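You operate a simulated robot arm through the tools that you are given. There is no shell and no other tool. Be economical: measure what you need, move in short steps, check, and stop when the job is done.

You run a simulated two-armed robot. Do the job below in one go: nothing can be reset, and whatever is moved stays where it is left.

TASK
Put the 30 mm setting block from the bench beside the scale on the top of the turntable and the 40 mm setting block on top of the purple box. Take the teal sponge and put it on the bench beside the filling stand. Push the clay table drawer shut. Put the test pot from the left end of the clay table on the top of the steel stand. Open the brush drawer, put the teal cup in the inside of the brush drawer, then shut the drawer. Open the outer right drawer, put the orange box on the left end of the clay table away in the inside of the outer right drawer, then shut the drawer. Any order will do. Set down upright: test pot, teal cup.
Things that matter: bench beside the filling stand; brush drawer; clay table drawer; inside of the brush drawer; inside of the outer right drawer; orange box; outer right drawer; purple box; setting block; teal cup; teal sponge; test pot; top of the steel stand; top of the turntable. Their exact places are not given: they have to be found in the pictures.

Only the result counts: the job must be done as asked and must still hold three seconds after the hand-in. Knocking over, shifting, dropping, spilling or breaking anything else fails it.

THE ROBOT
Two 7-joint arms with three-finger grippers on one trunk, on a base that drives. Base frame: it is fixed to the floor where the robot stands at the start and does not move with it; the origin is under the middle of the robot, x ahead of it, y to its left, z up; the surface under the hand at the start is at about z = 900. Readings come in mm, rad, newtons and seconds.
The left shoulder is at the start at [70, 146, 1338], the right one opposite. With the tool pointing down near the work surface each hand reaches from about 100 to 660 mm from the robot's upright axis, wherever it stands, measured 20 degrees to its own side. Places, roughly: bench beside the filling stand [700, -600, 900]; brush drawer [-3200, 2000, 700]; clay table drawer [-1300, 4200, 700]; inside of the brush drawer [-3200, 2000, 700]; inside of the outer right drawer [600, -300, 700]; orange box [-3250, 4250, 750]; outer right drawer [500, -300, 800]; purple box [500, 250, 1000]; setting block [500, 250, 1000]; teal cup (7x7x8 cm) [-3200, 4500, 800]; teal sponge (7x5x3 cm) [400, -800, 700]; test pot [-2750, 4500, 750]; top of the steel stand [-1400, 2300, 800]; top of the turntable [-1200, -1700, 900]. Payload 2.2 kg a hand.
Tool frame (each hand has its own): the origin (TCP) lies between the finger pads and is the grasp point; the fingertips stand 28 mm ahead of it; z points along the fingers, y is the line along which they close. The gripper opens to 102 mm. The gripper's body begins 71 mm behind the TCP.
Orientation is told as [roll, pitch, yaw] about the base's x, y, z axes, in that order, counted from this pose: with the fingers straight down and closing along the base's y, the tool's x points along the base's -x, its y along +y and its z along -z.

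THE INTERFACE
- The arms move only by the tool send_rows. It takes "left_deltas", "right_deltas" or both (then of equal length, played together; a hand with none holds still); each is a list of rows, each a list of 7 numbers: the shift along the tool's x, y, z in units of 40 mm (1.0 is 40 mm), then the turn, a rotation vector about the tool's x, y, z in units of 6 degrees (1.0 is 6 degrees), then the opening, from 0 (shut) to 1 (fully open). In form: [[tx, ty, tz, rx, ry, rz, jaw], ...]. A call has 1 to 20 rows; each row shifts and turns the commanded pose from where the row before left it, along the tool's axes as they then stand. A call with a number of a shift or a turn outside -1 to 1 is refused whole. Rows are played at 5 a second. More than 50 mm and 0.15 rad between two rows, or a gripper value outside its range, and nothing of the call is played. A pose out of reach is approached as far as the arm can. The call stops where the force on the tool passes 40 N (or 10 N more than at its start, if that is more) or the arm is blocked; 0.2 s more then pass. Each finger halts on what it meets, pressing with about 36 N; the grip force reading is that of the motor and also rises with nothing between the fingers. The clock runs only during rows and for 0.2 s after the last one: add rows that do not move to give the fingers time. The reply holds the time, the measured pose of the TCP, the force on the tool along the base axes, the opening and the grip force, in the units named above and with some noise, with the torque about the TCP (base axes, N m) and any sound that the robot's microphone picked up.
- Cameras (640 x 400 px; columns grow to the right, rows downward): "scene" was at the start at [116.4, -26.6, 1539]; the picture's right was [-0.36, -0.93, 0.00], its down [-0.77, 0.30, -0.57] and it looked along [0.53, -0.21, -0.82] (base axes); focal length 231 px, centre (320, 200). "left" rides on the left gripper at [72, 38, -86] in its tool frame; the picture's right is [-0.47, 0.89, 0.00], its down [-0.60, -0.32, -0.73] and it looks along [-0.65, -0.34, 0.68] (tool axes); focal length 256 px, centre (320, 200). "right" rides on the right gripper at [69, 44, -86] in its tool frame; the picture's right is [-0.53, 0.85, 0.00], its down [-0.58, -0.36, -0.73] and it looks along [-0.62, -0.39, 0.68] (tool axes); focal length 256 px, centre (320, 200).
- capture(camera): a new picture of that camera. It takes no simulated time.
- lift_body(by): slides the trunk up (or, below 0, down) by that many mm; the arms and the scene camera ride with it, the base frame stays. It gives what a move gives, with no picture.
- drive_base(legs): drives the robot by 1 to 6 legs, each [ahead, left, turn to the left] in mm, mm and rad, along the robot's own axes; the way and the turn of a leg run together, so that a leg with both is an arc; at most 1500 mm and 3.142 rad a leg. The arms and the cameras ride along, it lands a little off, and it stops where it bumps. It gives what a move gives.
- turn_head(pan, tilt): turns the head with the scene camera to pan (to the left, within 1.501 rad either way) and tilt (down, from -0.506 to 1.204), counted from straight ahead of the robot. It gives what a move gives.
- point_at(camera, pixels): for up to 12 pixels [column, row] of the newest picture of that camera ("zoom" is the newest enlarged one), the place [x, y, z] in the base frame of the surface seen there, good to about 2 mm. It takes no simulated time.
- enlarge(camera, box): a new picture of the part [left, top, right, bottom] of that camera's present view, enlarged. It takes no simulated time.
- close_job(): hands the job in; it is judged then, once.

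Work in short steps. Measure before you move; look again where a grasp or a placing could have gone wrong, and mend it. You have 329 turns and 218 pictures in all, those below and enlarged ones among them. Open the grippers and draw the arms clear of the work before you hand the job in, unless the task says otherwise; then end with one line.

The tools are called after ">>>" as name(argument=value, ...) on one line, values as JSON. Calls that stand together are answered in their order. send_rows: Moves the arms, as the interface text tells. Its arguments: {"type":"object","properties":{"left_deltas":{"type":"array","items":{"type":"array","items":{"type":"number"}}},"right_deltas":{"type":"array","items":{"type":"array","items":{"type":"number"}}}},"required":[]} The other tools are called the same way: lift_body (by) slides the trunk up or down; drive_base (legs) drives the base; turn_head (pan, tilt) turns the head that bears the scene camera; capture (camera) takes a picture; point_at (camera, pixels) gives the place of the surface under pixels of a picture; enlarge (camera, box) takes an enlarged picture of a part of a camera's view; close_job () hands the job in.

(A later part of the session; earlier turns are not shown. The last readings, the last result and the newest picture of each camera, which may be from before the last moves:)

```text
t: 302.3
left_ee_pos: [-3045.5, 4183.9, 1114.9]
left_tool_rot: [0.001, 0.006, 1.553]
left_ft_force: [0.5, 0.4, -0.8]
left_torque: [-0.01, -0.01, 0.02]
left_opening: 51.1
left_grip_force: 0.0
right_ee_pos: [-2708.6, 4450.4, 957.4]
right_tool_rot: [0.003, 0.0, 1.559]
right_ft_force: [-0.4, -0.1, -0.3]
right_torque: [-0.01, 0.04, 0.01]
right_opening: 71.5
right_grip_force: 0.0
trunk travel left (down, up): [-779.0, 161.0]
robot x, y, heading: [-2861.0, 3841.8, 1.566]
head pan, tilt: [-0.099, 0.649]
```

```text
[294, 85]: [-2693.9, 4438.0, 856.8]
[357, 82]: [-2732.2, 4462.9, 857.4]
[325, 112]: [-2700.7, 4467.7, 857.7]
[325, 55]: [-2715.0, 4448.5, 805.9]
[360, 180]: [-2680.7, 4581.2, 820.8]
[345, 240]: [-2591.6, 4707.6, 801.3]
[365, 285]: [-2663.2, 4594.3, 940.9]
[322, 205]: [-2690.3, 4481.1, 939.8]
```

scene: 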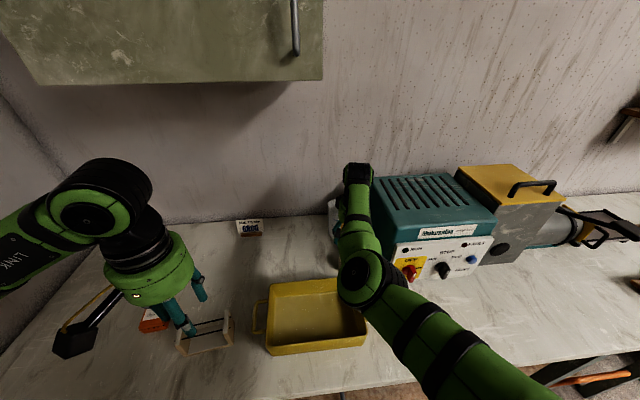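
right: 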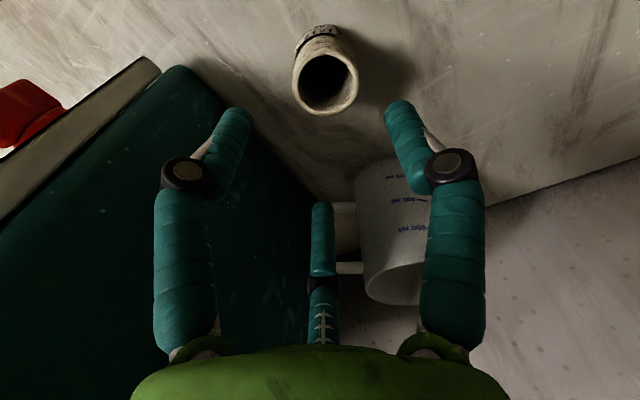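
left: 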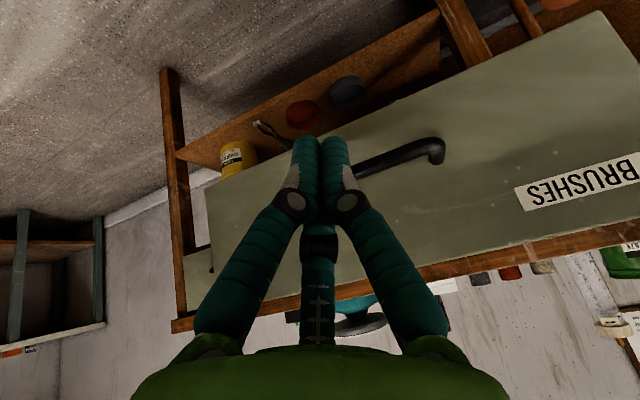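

Centred. Lower 122 mm and close gently.

>>> send_rows(right_deltas=[[0, 0.07, 0.8, 0, 0, 0, 0.7], [0, 0, 0.8, 0, 0, 0, 0.7], [0, 0, 0.8, 0, 0, 0, 0.7], [0, 0, 0.63, 0, 0, 0, 0.7], [0, 0, 0, 0, 0, 0, 0.55], [0, 0, 0, 0, 0, 0, 0.4], [0, 0, 0, 0, 0, 0, 0.25], [0, 0, 0, 0, 0, 0, 0.2], [0, 0, 0, 0, 0, 0, 0.2]])

>>> capture(camera="right")

```text
t: 304.3
left_ee_pos: [-3046.2, 4184.3, 1114.8]
left_tool_rot: [0.002, 0.005, 1.553]
left_ft_force: [0.0, 0.1, 0.3]
left_torque: [-0.02, 0.0, -0.02]
left_opening: 51.0
left_grip_force: 0.1
right_ee_pos: [-2702.7, 4448.2, 839.3]
right_tool_rot: [-0.003, 0.003, 1.543]
right_ft_force: [-1.8, 0.9, 2.9]
right_torque: [0.02, -0.02, -0.02]
right_opening: 45.9
right_grip_force: 36.4
right hand out of reach, approached as far as the arm can: row 4
trunk travel left (down, up): [-779.0, 161.0]
robot x, y, heading: [-2862.2, 3841.0, 1.563]
head pan, tilt: [-0.099, 0.649]
```

```text
90 pictures are left
```

right: 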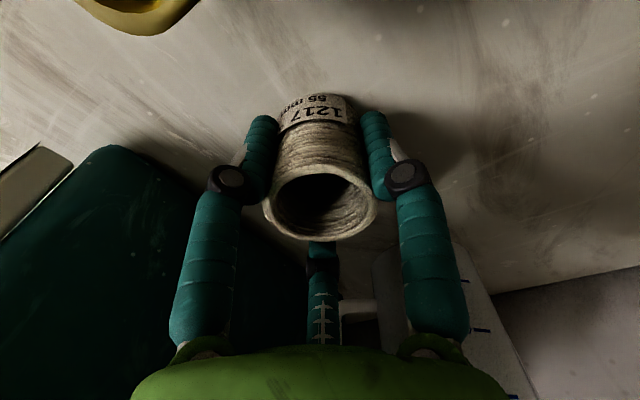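

Pot gripped (opening 46). Lift with the trunk 150 mm and back off.

>>> lift_body(by=155)

>>> capture(camera="right")

>>> drive_base(legs=[[-250, 0, 0]])

```text
t: 306.1
left_ee_pos: [-3045.6, 4183.9, 1270.3]
left_tool_rot: [0.001, 0.008, 1.553]
left_ft_force: [-0.4, 0.0, -0.3]
left_torque: [-0.02, 0.03, 0.02]
left_opening: 50.9
left_grip_force: 0.1
right_ee_pos: [-2703.1, 4450.3, 994.3]
right_tool_rot: [-0.004, 0.006, 1.541]
right_ft_force: [-0.5, -0.5, -0.3]
right_torque: [0.02, -0.02, 0.03]
right_opening: 46.1
right_grip_force: 36.0
trunk travel left (down, up): [-934.0, 6.0]
robot x, y, heading: [-2860.5, 3836.5, 1.558]
head pan, tilt: [-0.099, 0.649]
```

```text
89 pictures are left
```

right: 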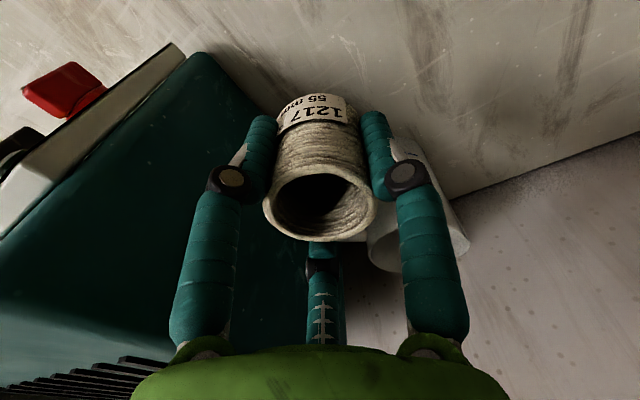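

```text
t: 308.0
left_ee_pos: [-3046.2, 3939.1, 1270.3]
left_tool_rot: [0.002, 0.008, 1.545]
left_ft_force: [-0.2, 0.2, 0.1]
left_torque: [-0.01, -0.01, 0.0]
left_opening: 50.8
left_grip_force: 0.1
right_ee_pos: [-2699.6, 4199.4, 992.7]
right_tool_rot: [-0.005, 0.006, 1.534]
right_ft_force: [0.2, -0.1, 0.2]
right_torque: [-0.03, 0.02, 0.01]
right_opening: 46.1
right_grip_force: 35.6
trunk travel left (down, up): [-934.0, 6.0]
robot x, y, heading: [-2864.0, 3590.0, 1.549]
head pan, tilt: [-0.099, 0.649]
```

Now the orange box with the left hand. First raise the right hand (pot) 150 by arm while lowering the trunk 150, then drive to the box stance.

>>> send_rows(right_deltas=[[0.3, -0.3, -0.8, 0, 0, 0, 0.2], [0.3, -0.3, -0.8, 0, 0, 0, 0.2], [0.3, -0.3, -0.8, 0, 0, 0, 0.2], [0.3, -0.3, -0.8, 0, 0, 0, 0.2], [0.3, -0.3, -0.8, 0, 0, 0, 0.2], [0, 0, 0, 0, 0, 0, 0.2]])

>>> lift_body(by=-150)

>>> drive_base(legs=[[0, 245, 0.02], [205, 0, 0]])

>>> turn_head(pan=0.2, tilt=0.8)

>>> capture(camera="scene")

```text
t: 309.4
left_ee_pos: [-3046.1, 3936.1, 1270.2]
left_tool_rot: [0.002, 0.006, 1.543]
left_ft_force: [0.0, 0.5, -0.7]
left_torque: [-0.02, 0.01, -0.01]
left_opening: 51.2
left_grip_force: 0.1
right_ee_pos: [-2638.8, 4145.4, 1150.8]
right_tool_rot: [-0.006, 0.005, 1.533]
right_ft_force: [-0.2, 0.9, -1.2]
right_torque: [0.0, -0.01, 0.0]
right_opening: 45.9
right_grip_force: 35.8
right hand out of reach, approached as far as the arm can: row 5
trunk travel left (down, up): [-934.0, 6.0]
robot x, y, heading: [-2868.7, 3589.2, 1.556]
head pan, tilt: [-0.099, 0.649]
```

```text
t: 311.1
left_ee_pos: [-3046.3, 3934.7, 1119.0]
left_tool_rot: [0.002, 0.007, 1.545]
left_ft_force: [-0.6, 0.1, -0.7]
left_torque: [0.01, -0.03, 0.03]
left_opening: 50.7
left_grip_force: 0.1
right_ee_pos: [-2640.3, 4146.2, 1002.2]
right_tool_rot: [-0.004, 0.005, 1.532]
right_ft_force: [-0.1, 0.3, -1.0]
right_torque: [0.02, 0.02, 0.04]
right_opening: 46.1
right_grip_force: 36.6
trunk travel left (down, up): [-784.0, 156.0]
robot x, y, heading: [-2864.2, 3589.0, 1.55]
head pan, tilt: [-0.099, 0.649]
```

```text
t: 314.1
left_ee_pos: [-3299.7, 4139.7, 1120.8]
left_tool_rot: [0.001, 0.005, 1.567]
left_ft_force: [-0.1, 0.1, 0.4]
left_torque: [-0.01, -0.02, -0.01]
left_opening: 51.0
left_grip_force: 0.2
right_ee_pos: [-2897.1, 4358.7, 1002.8]
right_tool_rot: [-0.005, 0.005, 1.553]
right_ft_force: [0.0, -0.5, 0.6]
right_torque: [0.01, 0.0, 0.01]
right_opening: 45.6
right_grip_force: 35.8
trunk travel left (down, up): [-784.0, 156.0]
robot x, y, heading: [-3111.3, 3797.8, 1.577]
head pan, tilt: [-0.099, 0.649]
```

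```text
t: 314.9
left_ee_pos: [-3299.4, 4141.7, 1118.6]
left_tool_rot: [0.002, 0.008, 1.567]
left_ft_force: [0.2, -0.5, 0.4]
left_torque: [0.0, -0.02, -0.03]
left_opening: 51.2
left_grip_force: 0.1
right_ee_pos: [-2896.8, 4359.2, 1001.1]
right_tool_rot: [-0.005, 0.005, 1.554]
right_ft_force: [-1.0, -0.3, -0.4]
right_torque: [-0.02, -0.01, 0.03]
right_opening: 46.1
right_grip_force: 36.2
trunk travel left (down, up): [-784.0, 156.0]
robot x, y, heading: [-3110.1, 3795.3, 1.572]
head pan, tilt: [0.201, 0.799]
```

```text
88 pictures are left
```

scene: 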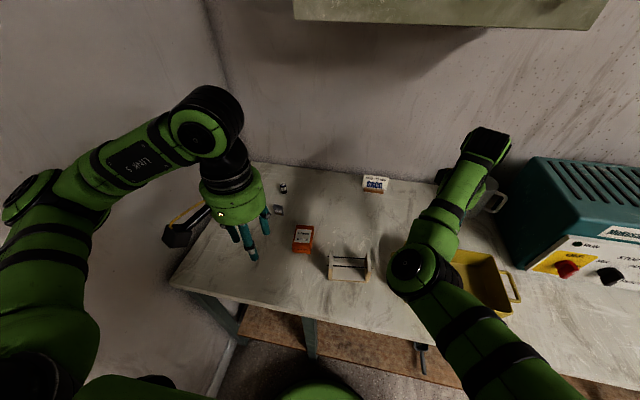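

Zoom on the orange box and measure all corners.

>>> enlarge(camera="scene", box=[256, 175, 352, 275])

```text
4.00 times, centred on (304, 225) of scene
```

zoom: 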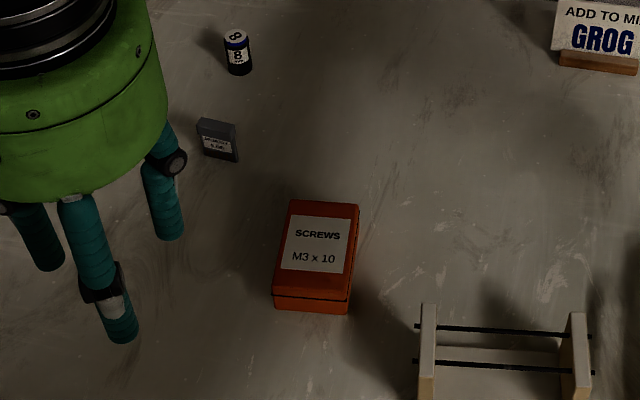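

>>> point_at(camera="zoom", pixels=[[293, 203], [356, 206], [347, 290], [276, 285], [316, 245], [348, 310], [236, 160], [425, 310], [200, 125]])

```text
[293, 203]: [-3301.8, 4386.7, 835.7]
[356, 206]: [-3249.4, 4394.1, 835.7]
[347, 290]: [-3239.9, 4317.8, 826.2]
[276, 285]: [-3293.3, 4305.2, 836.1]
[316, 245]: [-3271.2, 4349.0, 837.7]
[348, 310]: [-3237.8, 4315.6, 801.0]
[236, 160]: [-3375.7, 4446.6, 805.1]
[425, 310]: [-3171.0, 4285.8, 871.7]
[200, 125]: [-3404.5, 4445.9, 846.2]
```

Box centre (-3271,4350), rotated 6°. Move the left hand to (-3272,4360), rotate -36°, open wide.

>>> send_rows(left_deltas=[[-0.915, -0.11, 0, 0, 0, 0, 1], [-0.915, -0.11, 0, 0, 0, 0, 1], [-0.915, -0.11, 0, 0, 0, 0, 1], [-0.915, -0.11, 0, 0, 0, 0, 1], [-0.915, -0.11, 0, 0, 0, 0, 1], [-0.915, -0.11, 0, 0, 0, 0, 1], [0, 0, 0, 0, 0, -1, 1], [0, 0, 0, 0, 0, -1, 1], [0, 0, 0, 0, 0, -1, 1], [0, 0, 0, 0, 0, -1, 1], [0, 0, 0, 0, 0, -1, 1], [0, 0, 0, 0, 0, -1, 1], [0, 0, 0.9, 0, 0, 0, 1], [0, 0, 0.9, 0, 0, 0, 1], [0, 0, 0.9, 0, 0, 0, 1], [0, 0, 0.9, 0, 0, 0, 1], [0, 0, 0, 0, 0, 0, 1]])

>>> capture(camera="left")

```text
t: 318.5
left_ee_pos: [-3273.2, 4357.5, 975.3]
left_tool_rot: [0.004, 0.004, 2.196]
left_ft_force: [0.5, 0.0, 0.4]
left_torque: [0.0, 0.01, 0.01]
left_opening: 102.1
left_grip_force: 0.1
right_ee_pos: [-2896.6, 4359.3, 1000.5]
right_tool_rot: [-0.004, 0.004, 1.553]
right_ft_force: [-0.1, 0.2, -0.4]
right_torque: [0.03, -0.04, 0.02]
right_opening: 45.7
right_grip_force: 35.8
trunk travel left (down, up): [-784.0, 156.0]
robot x, y, heading: [-3108.1, 3802.6, 1.575]
head pan, tilt: [0.201, 0.799]
```

```text
86 pictures are left
```

left: 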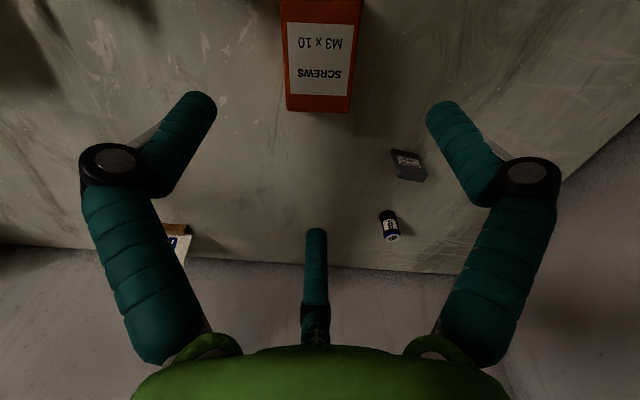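

Well aligned. Lower 110 mm and check.

>>> send_rows(left_deltas=[[0, 0, 0.9, 0, 0, 0, 0.9], [0, 0, 0.9, 0, 0, 0, 0.9], [0, 0, 0.9, 0, 0, 0, 0.9], [0, 0, 0, 0, 0, 0, 0.9]])

>>> capture(camera="left")

```text
t: 319.5
left_ee_pos: [-3275.3, 4354.8, 866.4]
left_tool_rot: [0.005, 0.003, 2.195]
left_ft_force: [0.5, 0.2, -0.1]
left_torque: [-0.01, 0.0, -0.01]
left_opening: 92.1
left_grip_force: 0.1
right_ee_pos: [-2897.3, 4359.3, 1001.0]
right_tool_rot: [-0.006, 0.003, 1.552]
right_ft_force: [-0.2, -0.5, 0.1]
right_torque: [0.03, 0.01, -0.02]
right_opening: 46.0
right_grip_force: 36.4
trunk travel left (down, up): [-784.0, 156.0]
robot x, y, heading: [-3111.0, 3799.4, 1.576]
head pan, tilt: [0.201, 0.799]
```

```text
85 pictures are left
```

left: 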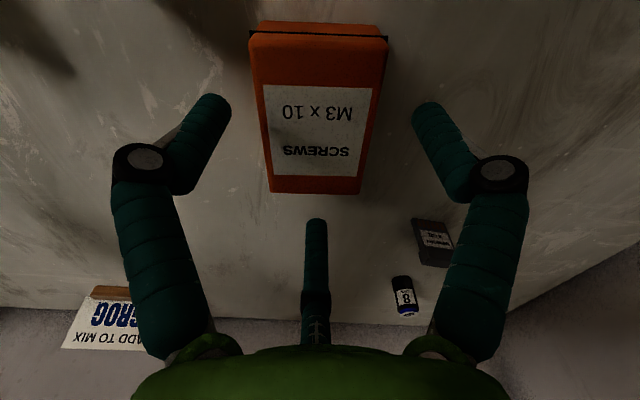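

Adjust +6 mm forward, lower 34 mm, and close.

>>> send_rows(left_deltas=[[-0.09, -0.13, 0.4, 0, 0, 0, 0.9], [0, 0, 0.45, 0, 0, 0, 0.9], [0, 0, 0, 0, 0, 0, 0.75], [0, 0, 0, 0, 0, 0, 0.6], [0, 0, 0, 0, 0, 0, 0.45], [0, 0, 0, 0, 0, 0, 0.3], [0, 0, 0, 0, 0, 0, 0.3]])

>>> capture(camera="left")

```text
t: 321.1
left_ee_pos: [-3271.5, 4362.5, 833.4]
left_tool_rot: [0.004, 0.006, 2.196]
left_ft_force: [-0.3, 0.1, 0.0]
left_torque: [0.11, -0.06, 0.02]
left_opening: 70.0
left_grip_force: 36.8
right_ee_pos: [-2897.2, 4359.7, 1002.0]
right_tool_rot: [-0.005, 0.002, 1.554]
right_ft_force: [-0.1, 0.2, -0.6]
right_torque: [0.01, -0.04, 0.02]
right_opening: 45.8
right_grip_force: 35.8
trunk travel left (down, up): [-784.0, 156.0]
robot x, y, heading: [-3107.3, 3799.6, 1.574]
head pan, tilt: [0.201, 0.799]
```

```text
84 pictures are left
```

left: 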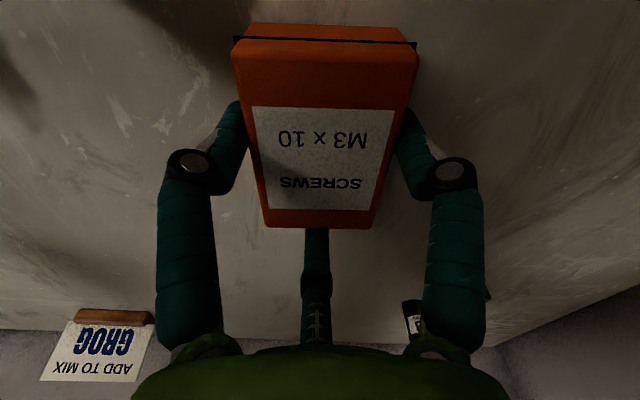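

Gripped firmly. Lift with trunk 150 mm and back off.

>>> lift_body(by=150)

>>> drive_base(legs=[[-400, 0, 0]])

>>> capture(camera="left")

```text
t: 322.9
left_ee_pos: [-3270.7, 4363.4, 983.0]
left_tool_rot: [0.005, 0.003, 2.194]
left_ft_force: [-0.2, -0.1, -2.6]
left_torque: [0.0, 0.0, -0.03]
left_opening: 70.0
left_grip_force: 35.7
right_ee_pos: [-2897.9, 4359.0, 1150.6]
right_tool_rot: [-0.005, 0.005, 1.552]
right_ft_force: [-0.4, -0.3, -0.2]
right_torque: [0.06, -0.02, -0.03]
right_opening: 45.9
right_grip_force: 36.2
trunk travel left (down, up): [-934.0, 6.0]
robot x, y, heading: [-3112.7, 3798.8, 1.57]
head pan, tilt: [0.201, 0.799]
```

```text
t: 325.4
left_ee_pos: [-3270.6, 3971.9, 982.0]
left_tool_rot: [0.006, 0.006, 2.199]
left_ft_force: [-0.5, 0.3, -3.1]
left_torque: [-0.01, 0.0, -0.04]
left_opening: 70.1
left_grip_force: 36.1
right_ee_pos: [-2897.7, 3971.1, 1150.9]
right_tool_rot: [-0.006, 0.006, 1.558]
right_ft_force: [-0.2, -0.1, -0.8]
right_torque: [-0.05, 0.0, -0.02]
right_opening: 45.8
right_grip_force: 35.5
trunk travel left (down, up): [-934.0, 6.0]
robot x, y, heading: [-3103.8, 3408.2, 1.582]
head pan, tilt: [0.201, 0.799]
```

```text
83 pictures are left
```

left: 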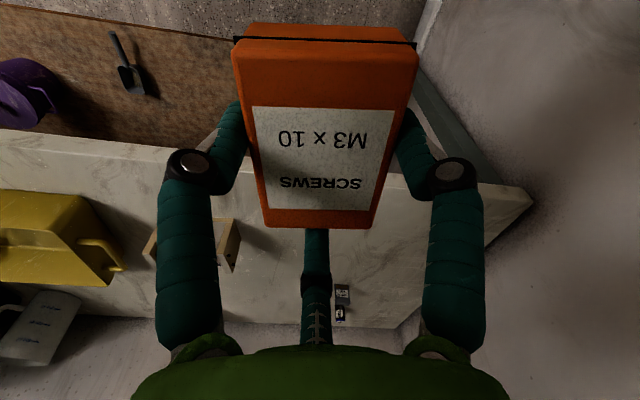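

Retract the left hand inward/up, then turn and drive toward the steel stand from the north.

>>> send_rows(left_deltas=[[0.76, 0.54, -0.3, 0, 0, 0, 0.3], [0.76, 0.54, -0.3, 0, 0, 0, 0.3], [0.76, 0.54, -0.3, 0, 0, 0, 0.3], [0.76, 0.54, -0.3, 0, 0, 0, 0.3], [0, 0, -0.8, 0, 0, 0, 0.3], [0, 0, -0.8, 0, 0, 0, 0.3], [0, 0, -0.8, 0, 0, 0, 0.3]])

>>> drive_base(legs=[[-200, -300, 0], [0, 0, -1.582], [1350, 0, 0], [0, 0, -1.571]])

>>> turn_head(pan=0.0, tilt=0.6)

>>> capture(camera="scene")

```text
t: 326.9
left_ee_pos: [-3269.0, 3823.1, 1124.9]
left_tool_rot: [0.004, 0.005, 2.199]
left_ft_force: [0.2, -0.1, -1.4]
left_torque: [0.04, 0.01, -0.02]
left_opening: 70.1
left_grip_force: 35.9
right_ee_pos: [-2898.3, 3967.7, 1152.4]
right_tool_rot: [-0.006, 0.002, 1.557]
right_ft_force: [-0.2, -0.2, -0.9]
right_torque: [0.02, -0.04, -0.01]
right_opening: 46.3
right_grip_force: 36.1
trunk travel left (down, up): [-934.0, 6.0]
robot x, y, heading: [-3106.9, 3404.5, 1.577]
head pan, tilt: [0.201, 0.799]
```

```text
t: 343.4
left_ee_pos: [-1278.6, 2753.6, 1124.7]
left_tool_rot: [0.005, 0.005, -0.97]
left_ft_force: [-0.7, -0.1, -1.9]
left_torque: [-0.03, 0.01, 0.01]
left_opening: 70.1
left_grip_force: 36.8
right_ee_pos: [-1655.0, 2617.7, 1151.3]
right_tool_rot: [-0.005, 0.005, -1.61]
right_ft_force: [-0.4, 0.9, -0.9]
right_torque: [0.03, -0.03, -0.01]
right_opening: 46.1
right_grip_force: 35.4
trunk travel left (down, up): [-934.0, 6.0]
robot x, y, heading: [-1425.9, 3172.6, -1.589]
head pan, tilt: [0.201, 0.799]
```

```text
t: 344.2
left_ee_pos: [-1278.9, 2752.9, 1125.9]
left_tool_rot: [0.005, 0.007, -0.969]
left_ft_force: [-0.3, 0.2, -2.4]
left_torque: [-0.04, 0.01, 0.02]
left_opening: 70.2
left_grip_force: 35.7
right_ee_pos: [-1654.8, 2618.8, 1151.0]
right_tool_rot: [-0.005, 0.005, -1.612]
right_ft_force: [-0.5, 0.5, -1.1]
right_torque: [0.03, -0.01, 0.01]
right_opening: 45.7
right_grip_force: 35.8
trunk travel left (down, up): [-934.0, 6.0]
robot x, y, heading: [-1428.0, 3173.4, -1.591]
head pan, tilt: [0.0, 0.6]
```

```text
82 pictures are left
```

scene: 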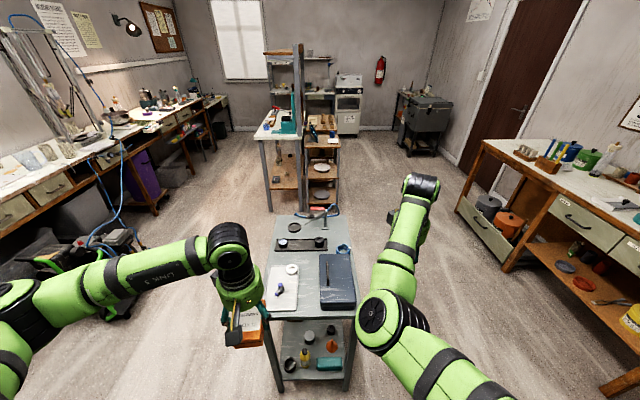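

The steel stand is straight ahead. Zoom to find free space on top.

>>> enlarge(camera="scene", box=[250, 190, 380, 330])

```text
2.86 times, centred on (315, 260) of scene
```

zoom: 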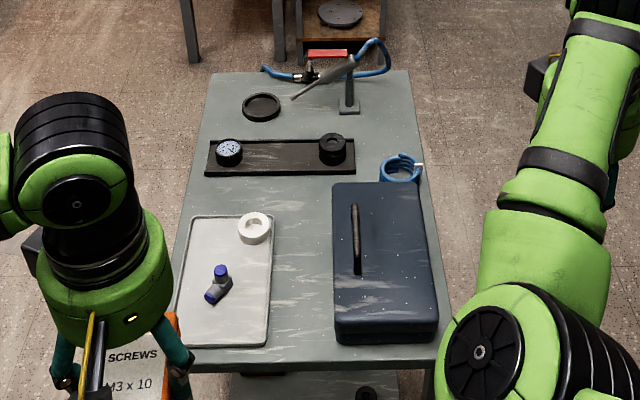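

>>> point_at(camera="zoom", pixels=[[303, 260], [272, 260], [333, 260], [303, 200], [303, 345], [385, 110], [400, 80], [310, 120], [230, 85], [330, 345], [180, 340], [260, 100]])

>>> point_at(camera="zoom", pixels=[[303, 185], [355, 150], [205, 150], [400, 150], [415, 185], [440, 330], [385, 190], [360, 112], [270, 345], [375, 60]])

```text
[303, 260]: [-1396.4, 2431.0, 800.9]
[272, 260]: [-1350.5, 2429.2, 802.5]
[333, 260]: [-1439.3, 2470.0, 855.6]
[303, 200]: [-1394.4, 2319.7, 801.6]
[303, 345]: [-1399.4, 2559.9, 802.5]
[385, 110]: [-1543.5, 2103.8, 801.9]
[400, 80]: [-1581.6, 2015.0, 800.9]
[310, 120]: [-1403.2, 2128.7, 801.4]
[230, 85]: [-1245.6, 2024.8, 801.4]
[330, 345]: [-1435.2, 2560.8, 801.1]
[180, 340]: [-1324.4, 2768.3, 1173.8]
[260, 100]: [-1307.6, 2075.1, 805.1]
```

```text
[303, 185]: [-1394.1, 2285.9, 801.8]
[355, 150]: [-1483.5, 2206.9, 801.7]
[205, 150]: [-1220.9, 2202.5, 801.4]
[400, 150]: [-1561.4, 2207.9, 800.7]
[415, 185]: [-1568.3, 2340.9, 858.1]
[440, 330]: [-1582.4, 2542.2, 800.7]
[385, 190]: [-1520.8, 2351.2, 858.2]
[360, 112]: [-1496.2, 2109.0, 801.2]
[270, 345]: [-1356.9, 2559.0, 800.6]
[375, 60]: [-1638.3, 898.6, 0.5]
```

Free strip between white tray and blue box: centre x≈-1392. Target pot at (-1392,2350). Drive so the right hand is above it.

>>> drive_base(legs=[[0, 0, 0.02], [0, 255, 0], [255, 0, 0]])

>>> capture(camera="right")

>>> capture(camera="scene")

```text
t: 347.8
left_ee_pos: [-1009.5, 2510.6, 1125.8]
left_tool_rot: [0.003, 0.002, -0.938]
left_ft_force: [0.1, 0.2, -1.8]
left_torque: [-0.04, 0.02, -0.04]
left_opening: 70.2
left_grip_force: 35.4
right_ee_pos: [-1382.3, 2363.3, 1153.6]
right_tool_rot: [-0.006, 0.0, -1.581]
right_ft_force: [-0.4, -0.9, 0.1]
right_torque: [-0.05, -0.01, 0.01]
right_opening: 45.9
right_grip_force: 36.2
trunk travel left (down, up): [-934.0, 6.0]
robot x, y, heading: [-1169.1, 2925.0, -1.56]
head pan, tilt: [0.0, 0.6]
```

```text
80 pictures are left
```

right: 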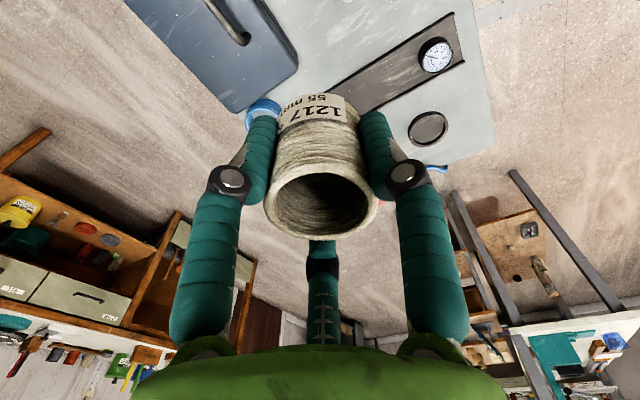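

```text
79 pictures are left
```

scene: 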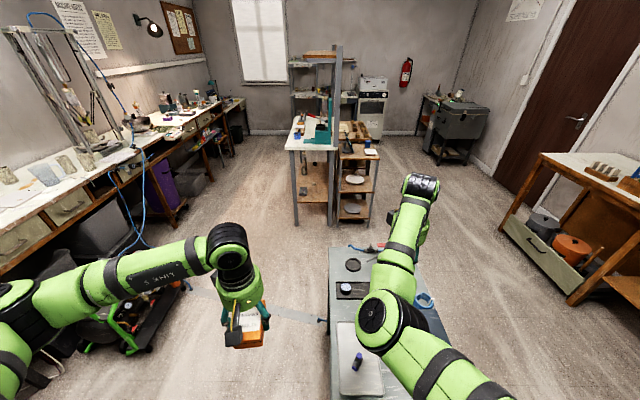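

Lower the trunk 150, then the arm 120, then check.

>>> lift_body(by=-150)

>>> send_rows(right_deltas=[[0, -0.2, 0.75, 0, 0, 0, 0.2], [0, 0, 0.75, 0, 0, 0, 0.2], [0, 0, 0.75, 0, 0, 0, 0.2], [0, 0, 0.75, 0, 0, 0, 0.2], [0, 0, 0, 0, 0, 0, 0.2]])

>>> capture(camera="right")

>>> capture(camera="scene")

```text
t: 349.5
left_ee_pos: [-1010.3, 2508.0, 974.6]
left_tool_rot: [0.006, 0.005, -0.939]
left_ft_force: [-0.8, -0.2, -1.5]
left_torque: [-0.02, 0.01, -0.02]
left_opening: 70.1
left_grip_force: 35.8
right_ee_pos: [-1381.9, 2362.0, 1002.5]
right_tool_rot: [-0.006, 0.004, -1.582]
right_ft_force: [0.1, 0.8, -1.0]
right_torque: [0.01, 0.0, 0.0]
right_opening: 45.9
right_grip_force: 35.9
trunk travel left (down, up): [-784.0, 156.0]
robot x, y, heading: [-1168.6, 2922.1, -1.559]
head pan, tilt: [0.0, 0.6]
```

```text
t: 350.7
left_ee_pos: [-1009.4, 2507.8, 975.1]
left_tool_rot: [0.005, 0.005, -0.938]
left_ft_force: [0.1, -1.1, -1.9]
left_torque: [-0.04, 0.05, 0.0]
left_opening: 70.1
left_grip_force: 35.7
right_ee_pos: [-1400.2, 2359.5, 880.7]
right_tool_rot: [-0.014, 0.005, -1.593]
right_ft_force: [0.4, -0.2, -0.8]
right_torque: [0.01, 0.01, -0.01]
right_opening: 45.9
right_grip_force: 35.5
trunk travel left (down, up): [-784.0, 156.0]
robot x, y, heading: [-1170.2, 2924.4, -1.556]
head pan, tilt: [0.0, 0.6]
```

```text
78 pictures are left
```

right: 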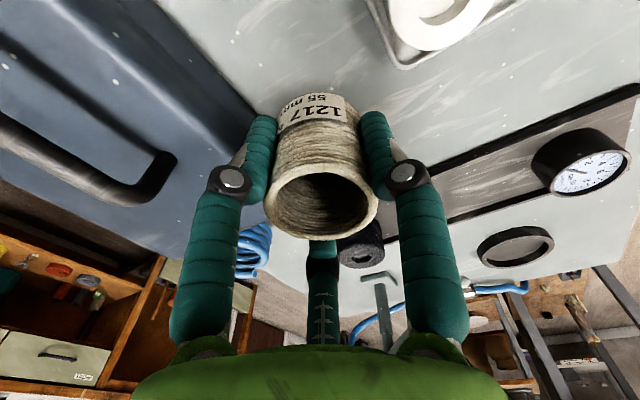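

```text
77 pictures are left
```

scene: 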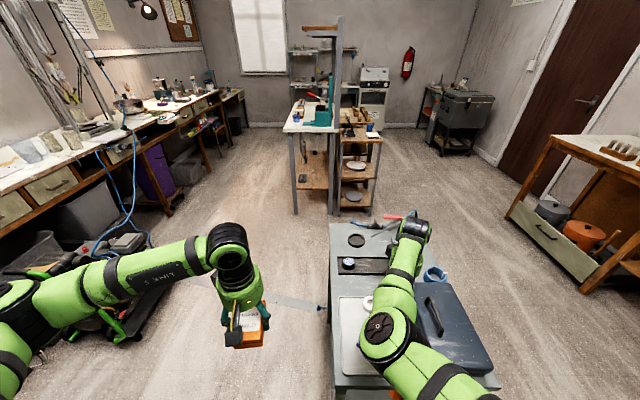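

Drifted to x=-1400; correct +12 mm and lower 25.

>>> send_rows(right_deltas=[[0, 0.4, 0, 0, 0, 0, 0.2], [0, 0.1, 0.35, 0, 0, 0, 0.2], [0, 0.1, 0.35, 0, 0, 0, 0.2], [0, 0, 0, 0, 0, 0, 0.2]])

>>> capture(camera="right")

```text
t: 351.7
left_ee_pos: [-1010.1, 2508.0, 975.0]
left_tool_rot: [0.005, 0.003, -0.939]
left_ft_force: [0.1, -0.1, -2.7]
left_torque: [-0.03, 0.03, -0.01]
left_opening: 70.6
left_grip_force: 36.4
right_ee_pos: [-1380.8, 2357.2, 860.8]
right_tool_rot: [-0.017, -0.008, -1.602]
right_ft_force: [-0.3, 0.9, -0.8]
right_torque: [0.05, 0.0, -0.01]
right_opening: 45.9
right_grip_force: 36.0
trunk travel left (down, up): [-784.0, 156.0]
robot x, y, heading: [-1173.5, 2923.7, -1.556]
head pan, tilt: [0.0, 0.6]
```

```text
76 pictures are left
```

right: 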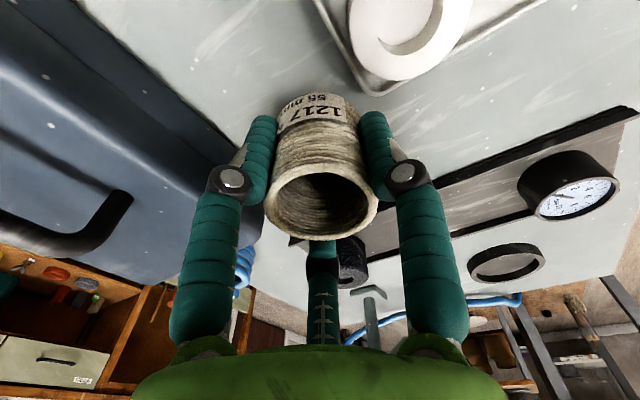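

>>> point_at(camera="right", pixels=[[372, 92], [345, 40], [245, 110], [300, 98], [335, 98], [310, 225], [410, 100]])

```text
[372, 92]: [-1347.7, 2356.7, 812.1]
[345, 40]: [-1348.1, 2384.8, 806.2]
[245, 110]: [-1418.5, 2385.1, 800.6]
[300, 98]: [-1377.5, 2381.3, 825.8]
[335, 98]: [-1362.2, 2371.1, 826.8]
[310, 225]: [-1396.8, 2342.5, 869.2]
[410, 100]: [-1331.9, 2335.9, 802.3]
```

Tray rim (z 812) is close to the left finger; move the pot 45 mm further to (-1391,2312) by arm.

>>> send_rows(right_deltas=[[-0.38, -0.08, 0, 0, 0, 0, 0.2], [-0.38, -0.08, 0, 0, 0, 0, 0.2], [-0.38, -0.08, 0, 0, 0, 0, 0.2], [0, 0, 0, 0, 0, 0, 0.2]])

```text
t: 352.7
left_ee_pos: [-1009.6, 2509.1, 975.3]
left_tool_rot: [0.005, 0.006, -0.939]
left_ft_force: [0.6, 0.1, -2.6]
left_torque: [-0.03, -0.01, -0.03]
left_opening: 70.2
left_grip_force: 36.3
right_ee_pos: [-1374.8, 2316.2, 852.6]
right_tool_rot: [-0.004, 0.004, -1.582]
right_ft_force: [-0.3, 0.6, -0.2]
right_torque: [0.01, 0.01, -0.02]
right_opening: 45.9
right_grip_force: 35.5
trunk travel left (down, up): [-784.0, 156.0]
robot x, y, heading: [-1168.9, 2923.4, -1.558]
head pan, tilt: [0.0, 0.6]
```

Good spot. Lower ~11 mm onto the top, release, rise.

>>> send_rows(right_deltas=[[0, 0, 0.15, 0, 0, 0, 0.2], [0, 0, 0.14, 0, 0, 0, 0.2], [0, 0, 0, 0, 0, 0, 0.2]])

>>> capture(camera="right")

```text
t: 353.5
left_ee_pos: [-1009.4, 2506.7, 975.2]
left_tool_rot: [0.005, 0.006, -0.938]
left_ft_force: [0.5, -0.2, -2.3]
left_torque: [-0.03, 0.02, 0.01]
left_opening: 70.2
left_grip_force: 36.2
right_ee_pos: [-1375.6, 2318.6, 841.2]
right_tool_rot: [-0.004, 0.003, -1.581]
right_ft_force: [0.3, 0.3, -0.5]
right_torque: [-0.02, 0.02, 0.01]
right_opening: 46.0
right_grip_force: 36.2
trunk travel left (down, up): [-784.0, 156.0]
robot x, y, heading: [-1171.0, 2921.5, -1.56]
head pan, tilt: [0.0, 0.6]
```

```text
75 pictures are left
```

right: 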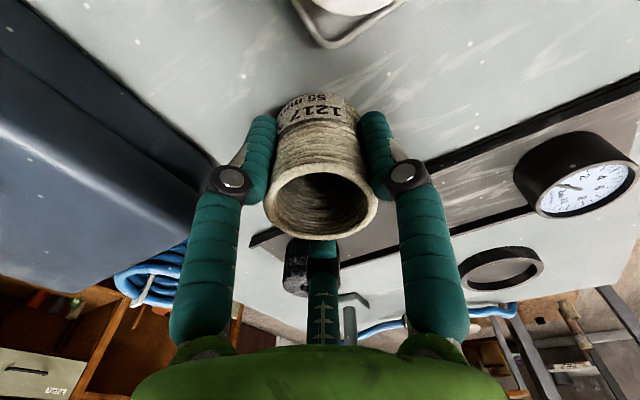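

No contact yet; lower 3 mm more in tiny steps.

>>> send_rows(right_deltas=[[0, 0, 0.04, 0, 0, 0, 0.2], [0, 0, 0.04, 0, 0, 0, 0.2], [0, 0, 0, 0, 0, 0, 0.2]])

>>> point_at(camera="right", pixels=[[315, 97], [330, 97], [330, 90], [290, 105]])

```text
t: 354.3
left_ee_pos: [-1008.9, 2508.6, 976.0]
left_tool_rot: [0.003, 0.004, -0.94]
left_ft_force: [-0.2, -0.5, -3.4]
left_torque: [-0.03, 0.04, 0.02]
left_opening: 70.1
left_grip_force: 35.5
right_ee_pos: [-1377.0, 2317.1, 840.9]
right_tool_rot: [-0.007, 0.002, -1.581]
right_ft_force: [1.0, -1.1, 12.5]
right_torque: [-0.07, -0.25, -0.05]
right_opening: 45.9
right_grip_force: 36.7
trunk travel left (down, up): [-784.0, 156.0]
robot x, y, heading: [-1169.8, 2923.3, -1.558]
head pan, tilt: [0.0, 0.6]
```

```text
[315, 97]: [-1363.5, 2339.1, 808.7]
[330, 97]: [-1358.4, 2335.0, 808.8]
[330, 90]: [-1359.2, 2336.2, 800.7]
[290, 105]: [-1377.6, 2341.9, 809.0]
```

Contact (12.5 N). Release and rise.

>>> send_rows(right_deltas=[[0, 0, 0, 0, 0, 0, 0.45], [0, 0, 0, 0, 0, 0, 0.65], [0, 0, 0, 0, 0, 0, 0.65], [0, 0, -0.4, 0, 0, 0, 0.65], [0, 0, -0.8, 0, 0, 0, 0.65], [0, 0, -0.9, 0, 0, 0, 0.65], [0, 0, -0.9, 0, 0, 0, 0.65], [0, 0, -0.9, 0, 0, 0, 0.65]])

>>> capture(camera="right")

```text
t: 356.1
left_ee_pos: [-1009.1, 2508.2, 975.1]
left_tool_rot: [0.006, 0.004, -0.939]
left_ft_force: [-0.1, 0.1, -2.4]
left_torque: [-0.01, -0.01, 0.01]
left_opening: 70.1
left_grip_force: 36.3
right_ee_pos: [-1372.4, 2316.3, 996.5]
right_tool_rot: [-0.004, 0.005, -1.581]
right_ft_force: [0.2, 1.0, -0.4]
right_torque: [-0.01, 0.02, 0.01]
right_opening: 66.3
right_grip_force: 0.1
trunk travel left (down, up): [-784.0, 156.0]
robot x, y, heading: [-1170.4, 2922.5, -1.561]
head pan, tilt: [0.0, 0.6]
```

```text
74 pictures are left
```

right: 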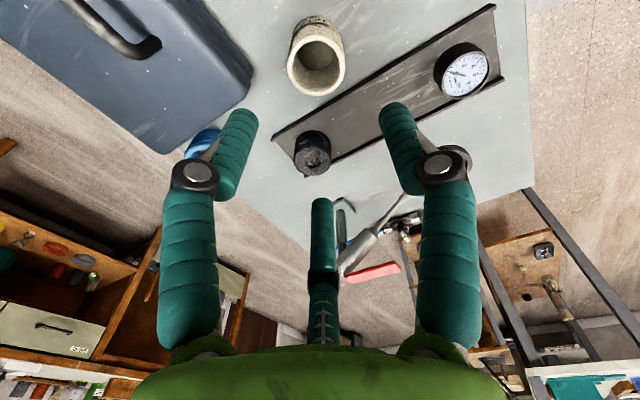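

Pot stands upright on the stand. Before driving south, measure the cart and bench extents from the last scene picture.

>>> point_at(camera="scene", pixels=[[130, 335], [60, 330], [150, 240], [105, 245], [180, 205], [75, 200], [290, 125], [335, 100], [300, 30], [165, 60], [45, 60], [20, 230]])

```text
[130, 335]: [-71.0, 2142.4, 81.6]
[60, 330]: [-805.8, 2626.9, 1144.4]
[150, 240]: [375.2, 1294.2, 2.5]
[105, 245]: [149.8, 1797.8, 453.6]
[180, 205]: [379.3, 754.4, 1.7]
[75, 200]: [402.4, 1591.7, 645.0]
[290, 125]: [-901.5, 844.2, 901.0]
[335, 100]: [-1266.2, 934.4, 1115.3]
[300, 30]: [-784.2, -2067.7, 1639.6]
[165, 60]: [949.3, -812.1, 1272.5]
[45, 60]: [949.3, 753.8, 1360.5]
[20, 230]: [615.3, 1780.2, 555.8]
```

Aisle is clear (cart x≥-71, island x≤-850). Raise trunk, drive south along x≈-600, then turn to face the bench.

>>> lift_body(by=120)

>>> drive_base(legs=[[-100, 0, 0], [0, 500, 0], [1500, 0, 0], [0, 80, 0], [1400, 0, 0]])

>>> drive_base(legs=[[0, 0, 1.56]])

>>> turn_head(pan=-0.3, tilt=0.6)

>>> capture(camera="scene")

```text
t: 357.6
left_ee_pos: [-1010.5, 2507.3, 1095.1]
left_tool_rot: [0.006, 0.004, -0.938]
left_ft_force: [0.2, 0.4, -3.6]
left_torque: [-0.03, 0.01, -0.05]
left_opening: 70.2
left_grip_force: 35.2
right_ee_pos: [-1372.7, 2313.9, 1114.9]
right_tool_rot: [-0.006, 0.005, -1.583]
right_ft_force: [0.3, -0.3, -0.6]
right_torque: [-0.02, 0.0, 0.02]
right_opening: 66.5
right_grip_force: 0.1
trunk travel left (down, up): [-904.0, 36.0]
robot x, y, heading: [-1170.7, 2924.6, -1.556]
head pan, tilt: [0.0, 0.6]
```

```text
t: 375.7
left_ee_pos: [-387.7, -301.2, 1094.9]
left_tool_rot: [0.006, 0.004, -0.941]
left_ft_force: [1.0, 1.3, -2.4]
left_torque: [-0.03, -0.03, 0.0]
left_opening: 70.2
left_grip_force: 36.1
right_ee_pos: [-751.4, -495.5, 1116.4]
right_tool_rot: [-0.005, 0.004, -1.582]
right_ft_force: [0.7, 0.4, -0.1]
right_torque: [-0.03, 0.04, 0.02]
right_opening: 66.1
right_grip_force: 0.0
trunk travel left (down, up): [-904.0, 36.0]
robot x, y, heading: [-550.5, 114.5, -1.563]
head pan, tilt: [0.0, 0.6]
```

```text
t: 380.0
left_ee_pos: [-138.3, 289.9, 1094.9]
left_tool_rot: [0.006, 0.006, 0.668]
left_ft_force: [0.7, 0.4, -1.9]
left_torque: [0.03, 0.01, -0.01]
left_opening: 70.2
left_grip_force: 36.2
right_ee_pos: [67.8, -65.2, 1116.3]
right_tool_rot: [-0.006, 0.006, 0.026]
right_ft_force: [0.2, 0.4, -0.1]
right_torque: [-0.02, 0.0, 0.0]
right_opening: 66.6
right_grip_force: 0.0
trunk travel left (down, up): [-904.0, 36.0]
robot x, y, heading: [-547.7, 115.6, 0.051]
head pan, tilt: [0.0, 0.6]
```

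```text
t: 380.8
left_ee_pos: [-139.2, 290.4, 1094.3]
left_tool_rot: [0.007, 0.005, 0.667]
left_ft_force: [-0.6, 0.3, -2.4]
left_torque: [0.0, -0.05, 0.01]
left_opening: 70.3
left_grip_force: 35.9
right_ee_pos: [67.5, -64.5, 1116.2]
right_tool_rot: [-0.004, 0.005, 0.025]
right_ft_force: [0.1, 0.2, 0.2]
right_torque: [-0.01, -0.03, -0.04]
right_opening: 66.2
right_grip_force: 0.1
trunk travel left (down, up): [-904.0, 36.0]
robot x, y, heading: [-543.4, 112.1, 0.052]
head pan, tilt: [-0.3, 0.6]
```

```text
73 pictures are left
```

scene: 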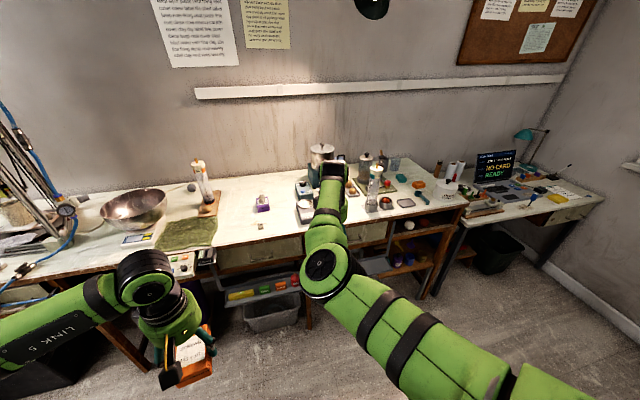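

Prepare the right hand as before: move to 540 ahead/312 right, tilt 24°, rotate -30°.

>>> send_rows(right_deltas=[[0.45, -0.82, 0, 0, 0, 0, 0.6], [0.45, -0.82, 0, 0, 0, 0, 0.6], [0.45, -0.82, 0, 0, 0, 0, 0.6], [0.45, -0.82, 0, 0, 0, 0, 0.6], [0, -0.8, 0, 0, 0, 0, 0.6], [0, 0, 0, 0, -1, 0, 0.6], [0, 0, 0, 0, -1, 0, 0.6], [0, 0, 0, 0, -1, 0, 0.6], [0, 0, 0, 0, -1, 0, 0.6], [0, 0, 0, 0, 0, -1, 0.6], [0, 0, 0, 0, 0, -1, 0.6], [0, 0, 0, 0, 0, -1, 0.6], [0, 0, 0, 0, 0, -1, 0.6], [0, 0, 0, 0, 0, -1, 0.6], [0, 0, 0, 0, 0, 0, 0.6]])

>>> drive_base(legs=[[0, 0, -0.05], [220, -50, 0]])

>>> turn_head(pan=-0.3, tilt=0.75)

>>> capture(camera="scene")

>>> capture(camera="right")

```text
t: 384.0
left_ee_pos: [-138.4, 290.7, 1093.9]
left_tool_rot: [0.005, 0.005, 0.667]
left_ft_force: [-0.6, -0.6, -2.0]
left_torque: [0.0, 0.01, -0.01]
left_opening: 70.3
left_grip_force: 36.1
right_ee_pos: [1.4, -230.3, 1116.7]
right_tool_rot: [-0.222, -0.354, 0.594]
right_ft_force: [-0.1, -0.3, 0.9]
right_torque: [0.0, 0.0, 0.0]
right_opening: 61.0
right_grip_force: 0.0
trunk travel left (down, up): [-904.0, 36.0]
robot x, y, heading: [-547.3, 114.1, 0.049]
head pan, tilt: [-0.3, 0.6]
```

```text
t: 386.1
left_ee_pos: [83.8, 221.6, 1096.5]
left_tool_rot: [0.004, 0.003, 0.622]
left_ft_force: [0.0, 0.4, -2.4]
left_torque: [0.01, -0.03, -0.02]
left_opening: 70.2
left_grip_force: 35.7
right_ee_pos: [198.0, -306.3, 1118.6]
right_tool_rot: [-0.223, -0.354, 0.543]
right_ft_force: [0.6, 0.4, 0.1]
right_torque: [-0.02, -0.01, 0.02]
right_opening: 61.4
right_grip_force: 0.0
trunk travel left (down, up): [-904.0, 36.0]
robot x, y, heading: [-329.8, 64.9, -0.005]
head pan, tilt: [-0.3, 0.6]
```

```text
t: 386.8
left_ee_pos: [87.1, 221.1, 1094.9]
left_tool_rot: [0.005, 0.004, 0.621]
left_ft_force: [0.0, -1.0, -2.8]
left_torque: [0.0, -0.04, -0.04]
left_opening: 70.2
left_grip_force: 35.9
right_ee_pos: [200.6, -304.9, 1118.9]
right_tool_rot: [-0.221, -0.351, 0.543]
right_ft_force: [-0.1, 0.4, 0.5]
right_torque: [0.0, -0.03, -0.04]
right_opening: 61.0
right_grip_force: 0.1
trunk travel left (down, up): [-904.0, 36.0]
robot x, y, heading: [-327.9, 62.1, -0.0]
head pan, tilt: [-0.3, 0.75]
```

```text
72 pictures are left
```

scene: 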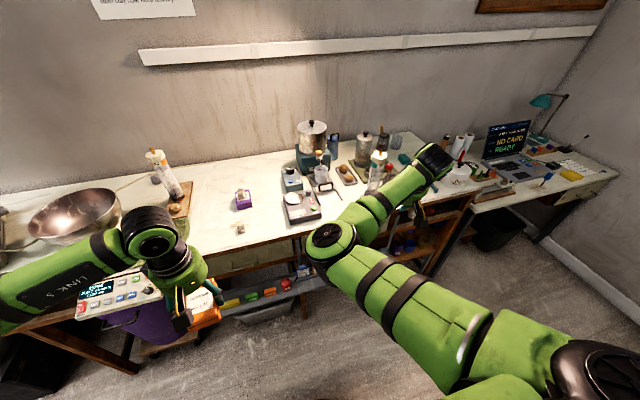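

```text
71 pictures are left
```

right: 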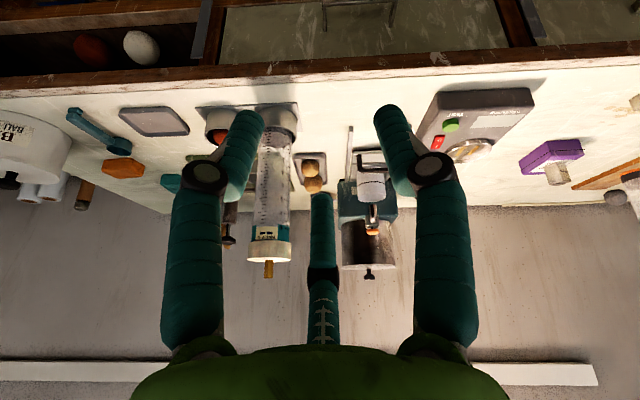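

Handle is visible at the image top. Lower trunk 170 and measure it.

>>> lift_body(by=-170)

>>> capture(camera="right")

```text
t: 388.7
left_ee_pos: [86.9, 222.6, 924.7]
left_tool_rot: [0.005, 0.005, 0.622]
left_ft_force: [0.1, -0.5, -2.3]
left_torque: [0.01, -0.04, 0.0]
left_opening: 70.4
left_grip_force: 35.8
right_ee_pos: [201.7, -305.9, 947.0]
right_tool_rot: [-0.222, -0.351, 0.545]
right_ft_force: [-1.5, 0.6, 0.6]
right_torque: [0.01, 0.01, 0.0]
right_opening: 60.8
right_grip_force: 0.1
trunk travel left (down, up): [-734.0, 206.0]
robot x, y, heading: [-328.4, 65.5, -0.003]
head pan, tilt: [-0.3, 0.75]
```

```text
70 pictures are left
```

right: 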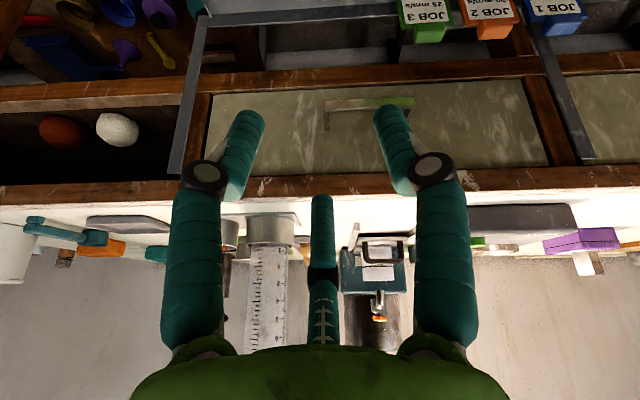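

>>> point_at(camera="right", pixels=[[328, 104], [345, 102], [412, 100], [368, 103], [326, 128], [410, 118], [300, 130], [230, 105], [540, 150], [320, 182], [320, 192], [330, 115]])

```text
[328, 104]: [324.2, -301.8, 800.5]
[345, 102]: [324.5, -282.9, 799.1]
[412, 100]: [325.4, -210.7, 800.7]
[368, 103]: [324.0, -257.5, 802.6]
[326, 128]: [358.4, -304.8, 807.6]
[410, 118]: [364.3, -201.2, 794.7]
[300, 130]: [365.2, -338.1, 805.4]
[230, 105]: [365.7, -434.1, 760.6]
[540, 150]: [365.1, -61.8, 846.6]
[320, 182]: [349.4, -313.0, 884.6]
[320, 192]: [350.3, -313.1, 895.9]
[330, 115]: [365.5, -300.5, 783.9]
```

Handle bar: outer x 324.5, z 800, centre y -256; face x 365.5. Move: left 50, ahead 81, then lower the trunk 121.

>>> drive_base(legs=[[81, 50, 0]])

>>> lift_body(by=-70)

>>> capture(camera="right")

```text
t: 389.8
left_ee_pos: [163.3, 269.2, 925.2]
left_tool_rot: [0.005, 0.003, 0.62]
left_ft_force: [-0.1, -0.4, -2.0]
left_torque: [-0.07, -0.02, 0.0]
left_opening: 70.2
left_grip_force: 36.4
right_ee_pos: [275.9, -258.3, 947.8]
right_tool_rot: [-0.222, -0.354, 0.541]
right_ft_force: [0.2, -0.1, -0.4]
right_torque: [0.03, -0.03, 0.0]
right_opening: 61.0
right_grip_force: 0.0
trunk travel left (down, up): [-734.0, 206.0]
robot x, y, heading: [-255.4, 116.7, 0.007]
head pan, tilt: [-0.3, 0.75]
```

```text
t: 390.9
left_ee_pos: [164.0, 271.0, 854.9]
left_tool_rot: [0.006, 0.006, 0.619]
left_ft_force: [-0.1, -0.8, -1.5]
left_torque: [0.02, -0.03, -0.02]
left_opening: 70.5
left_grip_force: 35.8
right_ee_pos: [278.1, -258.6, 878.9]
right_tool_rot: [-0.222, -0.353, 0.542]
right_ft_force: [-1.3, 0.9, -0.2]
right_torque: [0.01, 0.0, -0.01]
right_opening: 61.4
right_grip_force: 0.2
trunk travel left (down, up): [-664.0, 276.0]
robot x, y, heading: [-252.0, 111.9, -0.002]
head pan, tilt: [-0.3, 0.75]
```

```text
69 pictures are left
```

right: 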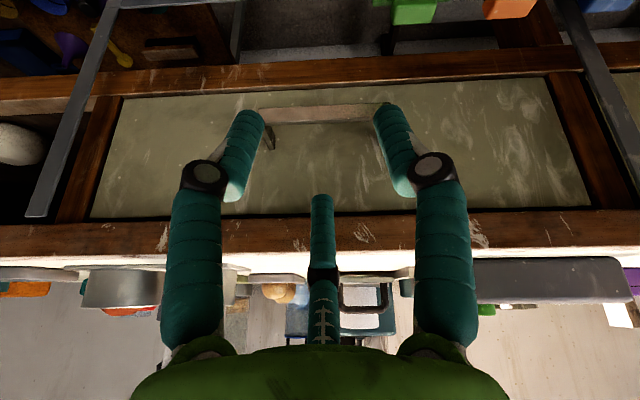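

Centred. Lower 52 more and measure tip versus bar.

>>> lift_body(by=-52)

>>> capture(camera="right")

>>> point_at(camera="right", pixels=[[321, 198], [321, 215], [321, 140], [321, 150], [310, 133], [250, 115], [390, 115], [321, 175]])

```text
t: 391.9
left_ee_pos: [163.6, 269.9, 803.2]
left_tool_rot: [0.006, 0.006, 0.622]
left_ft_force: [-1.0, -0.4, -1.8]
left_torque: [0.0, 0.01, -0.01]
left_opening: 70.2
left_grip_force: 35.9
right_ee_pos: [276.7, -257.9, 824.8]
right_tool_rot: [-0.224, -0.353, 0.542]
right_ft_force: [0.3, 0.7, 1.3]
right_torque: [-0.01, 0.0, -0.01]
right_opening: 61.2
right_grip_force: 0.1
trunk travel left (down, up): [-612.0, 328.0]
robot x, y, heading: [-257.7, 115.5, -0.004]
head pan, tilt: [-0.3, 0.75]
```

```text
68 pictures are left
```

right: 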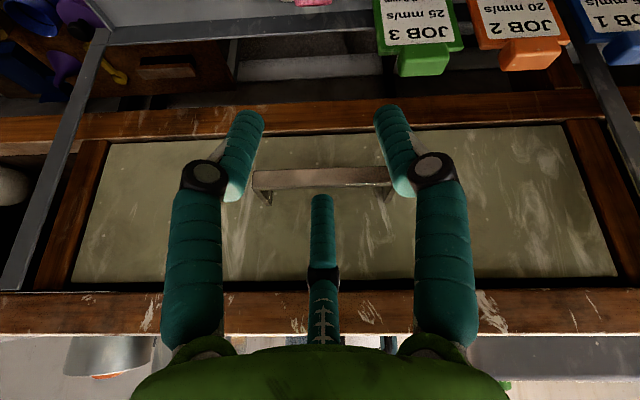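

```text
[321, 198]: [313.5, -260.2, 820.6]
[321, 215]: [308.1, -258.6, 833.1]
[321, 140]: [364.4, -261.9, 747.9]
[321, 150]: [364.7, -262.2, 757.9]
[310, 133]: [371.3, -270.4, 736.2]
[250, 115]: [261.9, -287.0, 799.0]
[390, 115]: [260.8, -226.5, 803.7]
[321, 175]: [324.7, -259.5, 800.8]
```

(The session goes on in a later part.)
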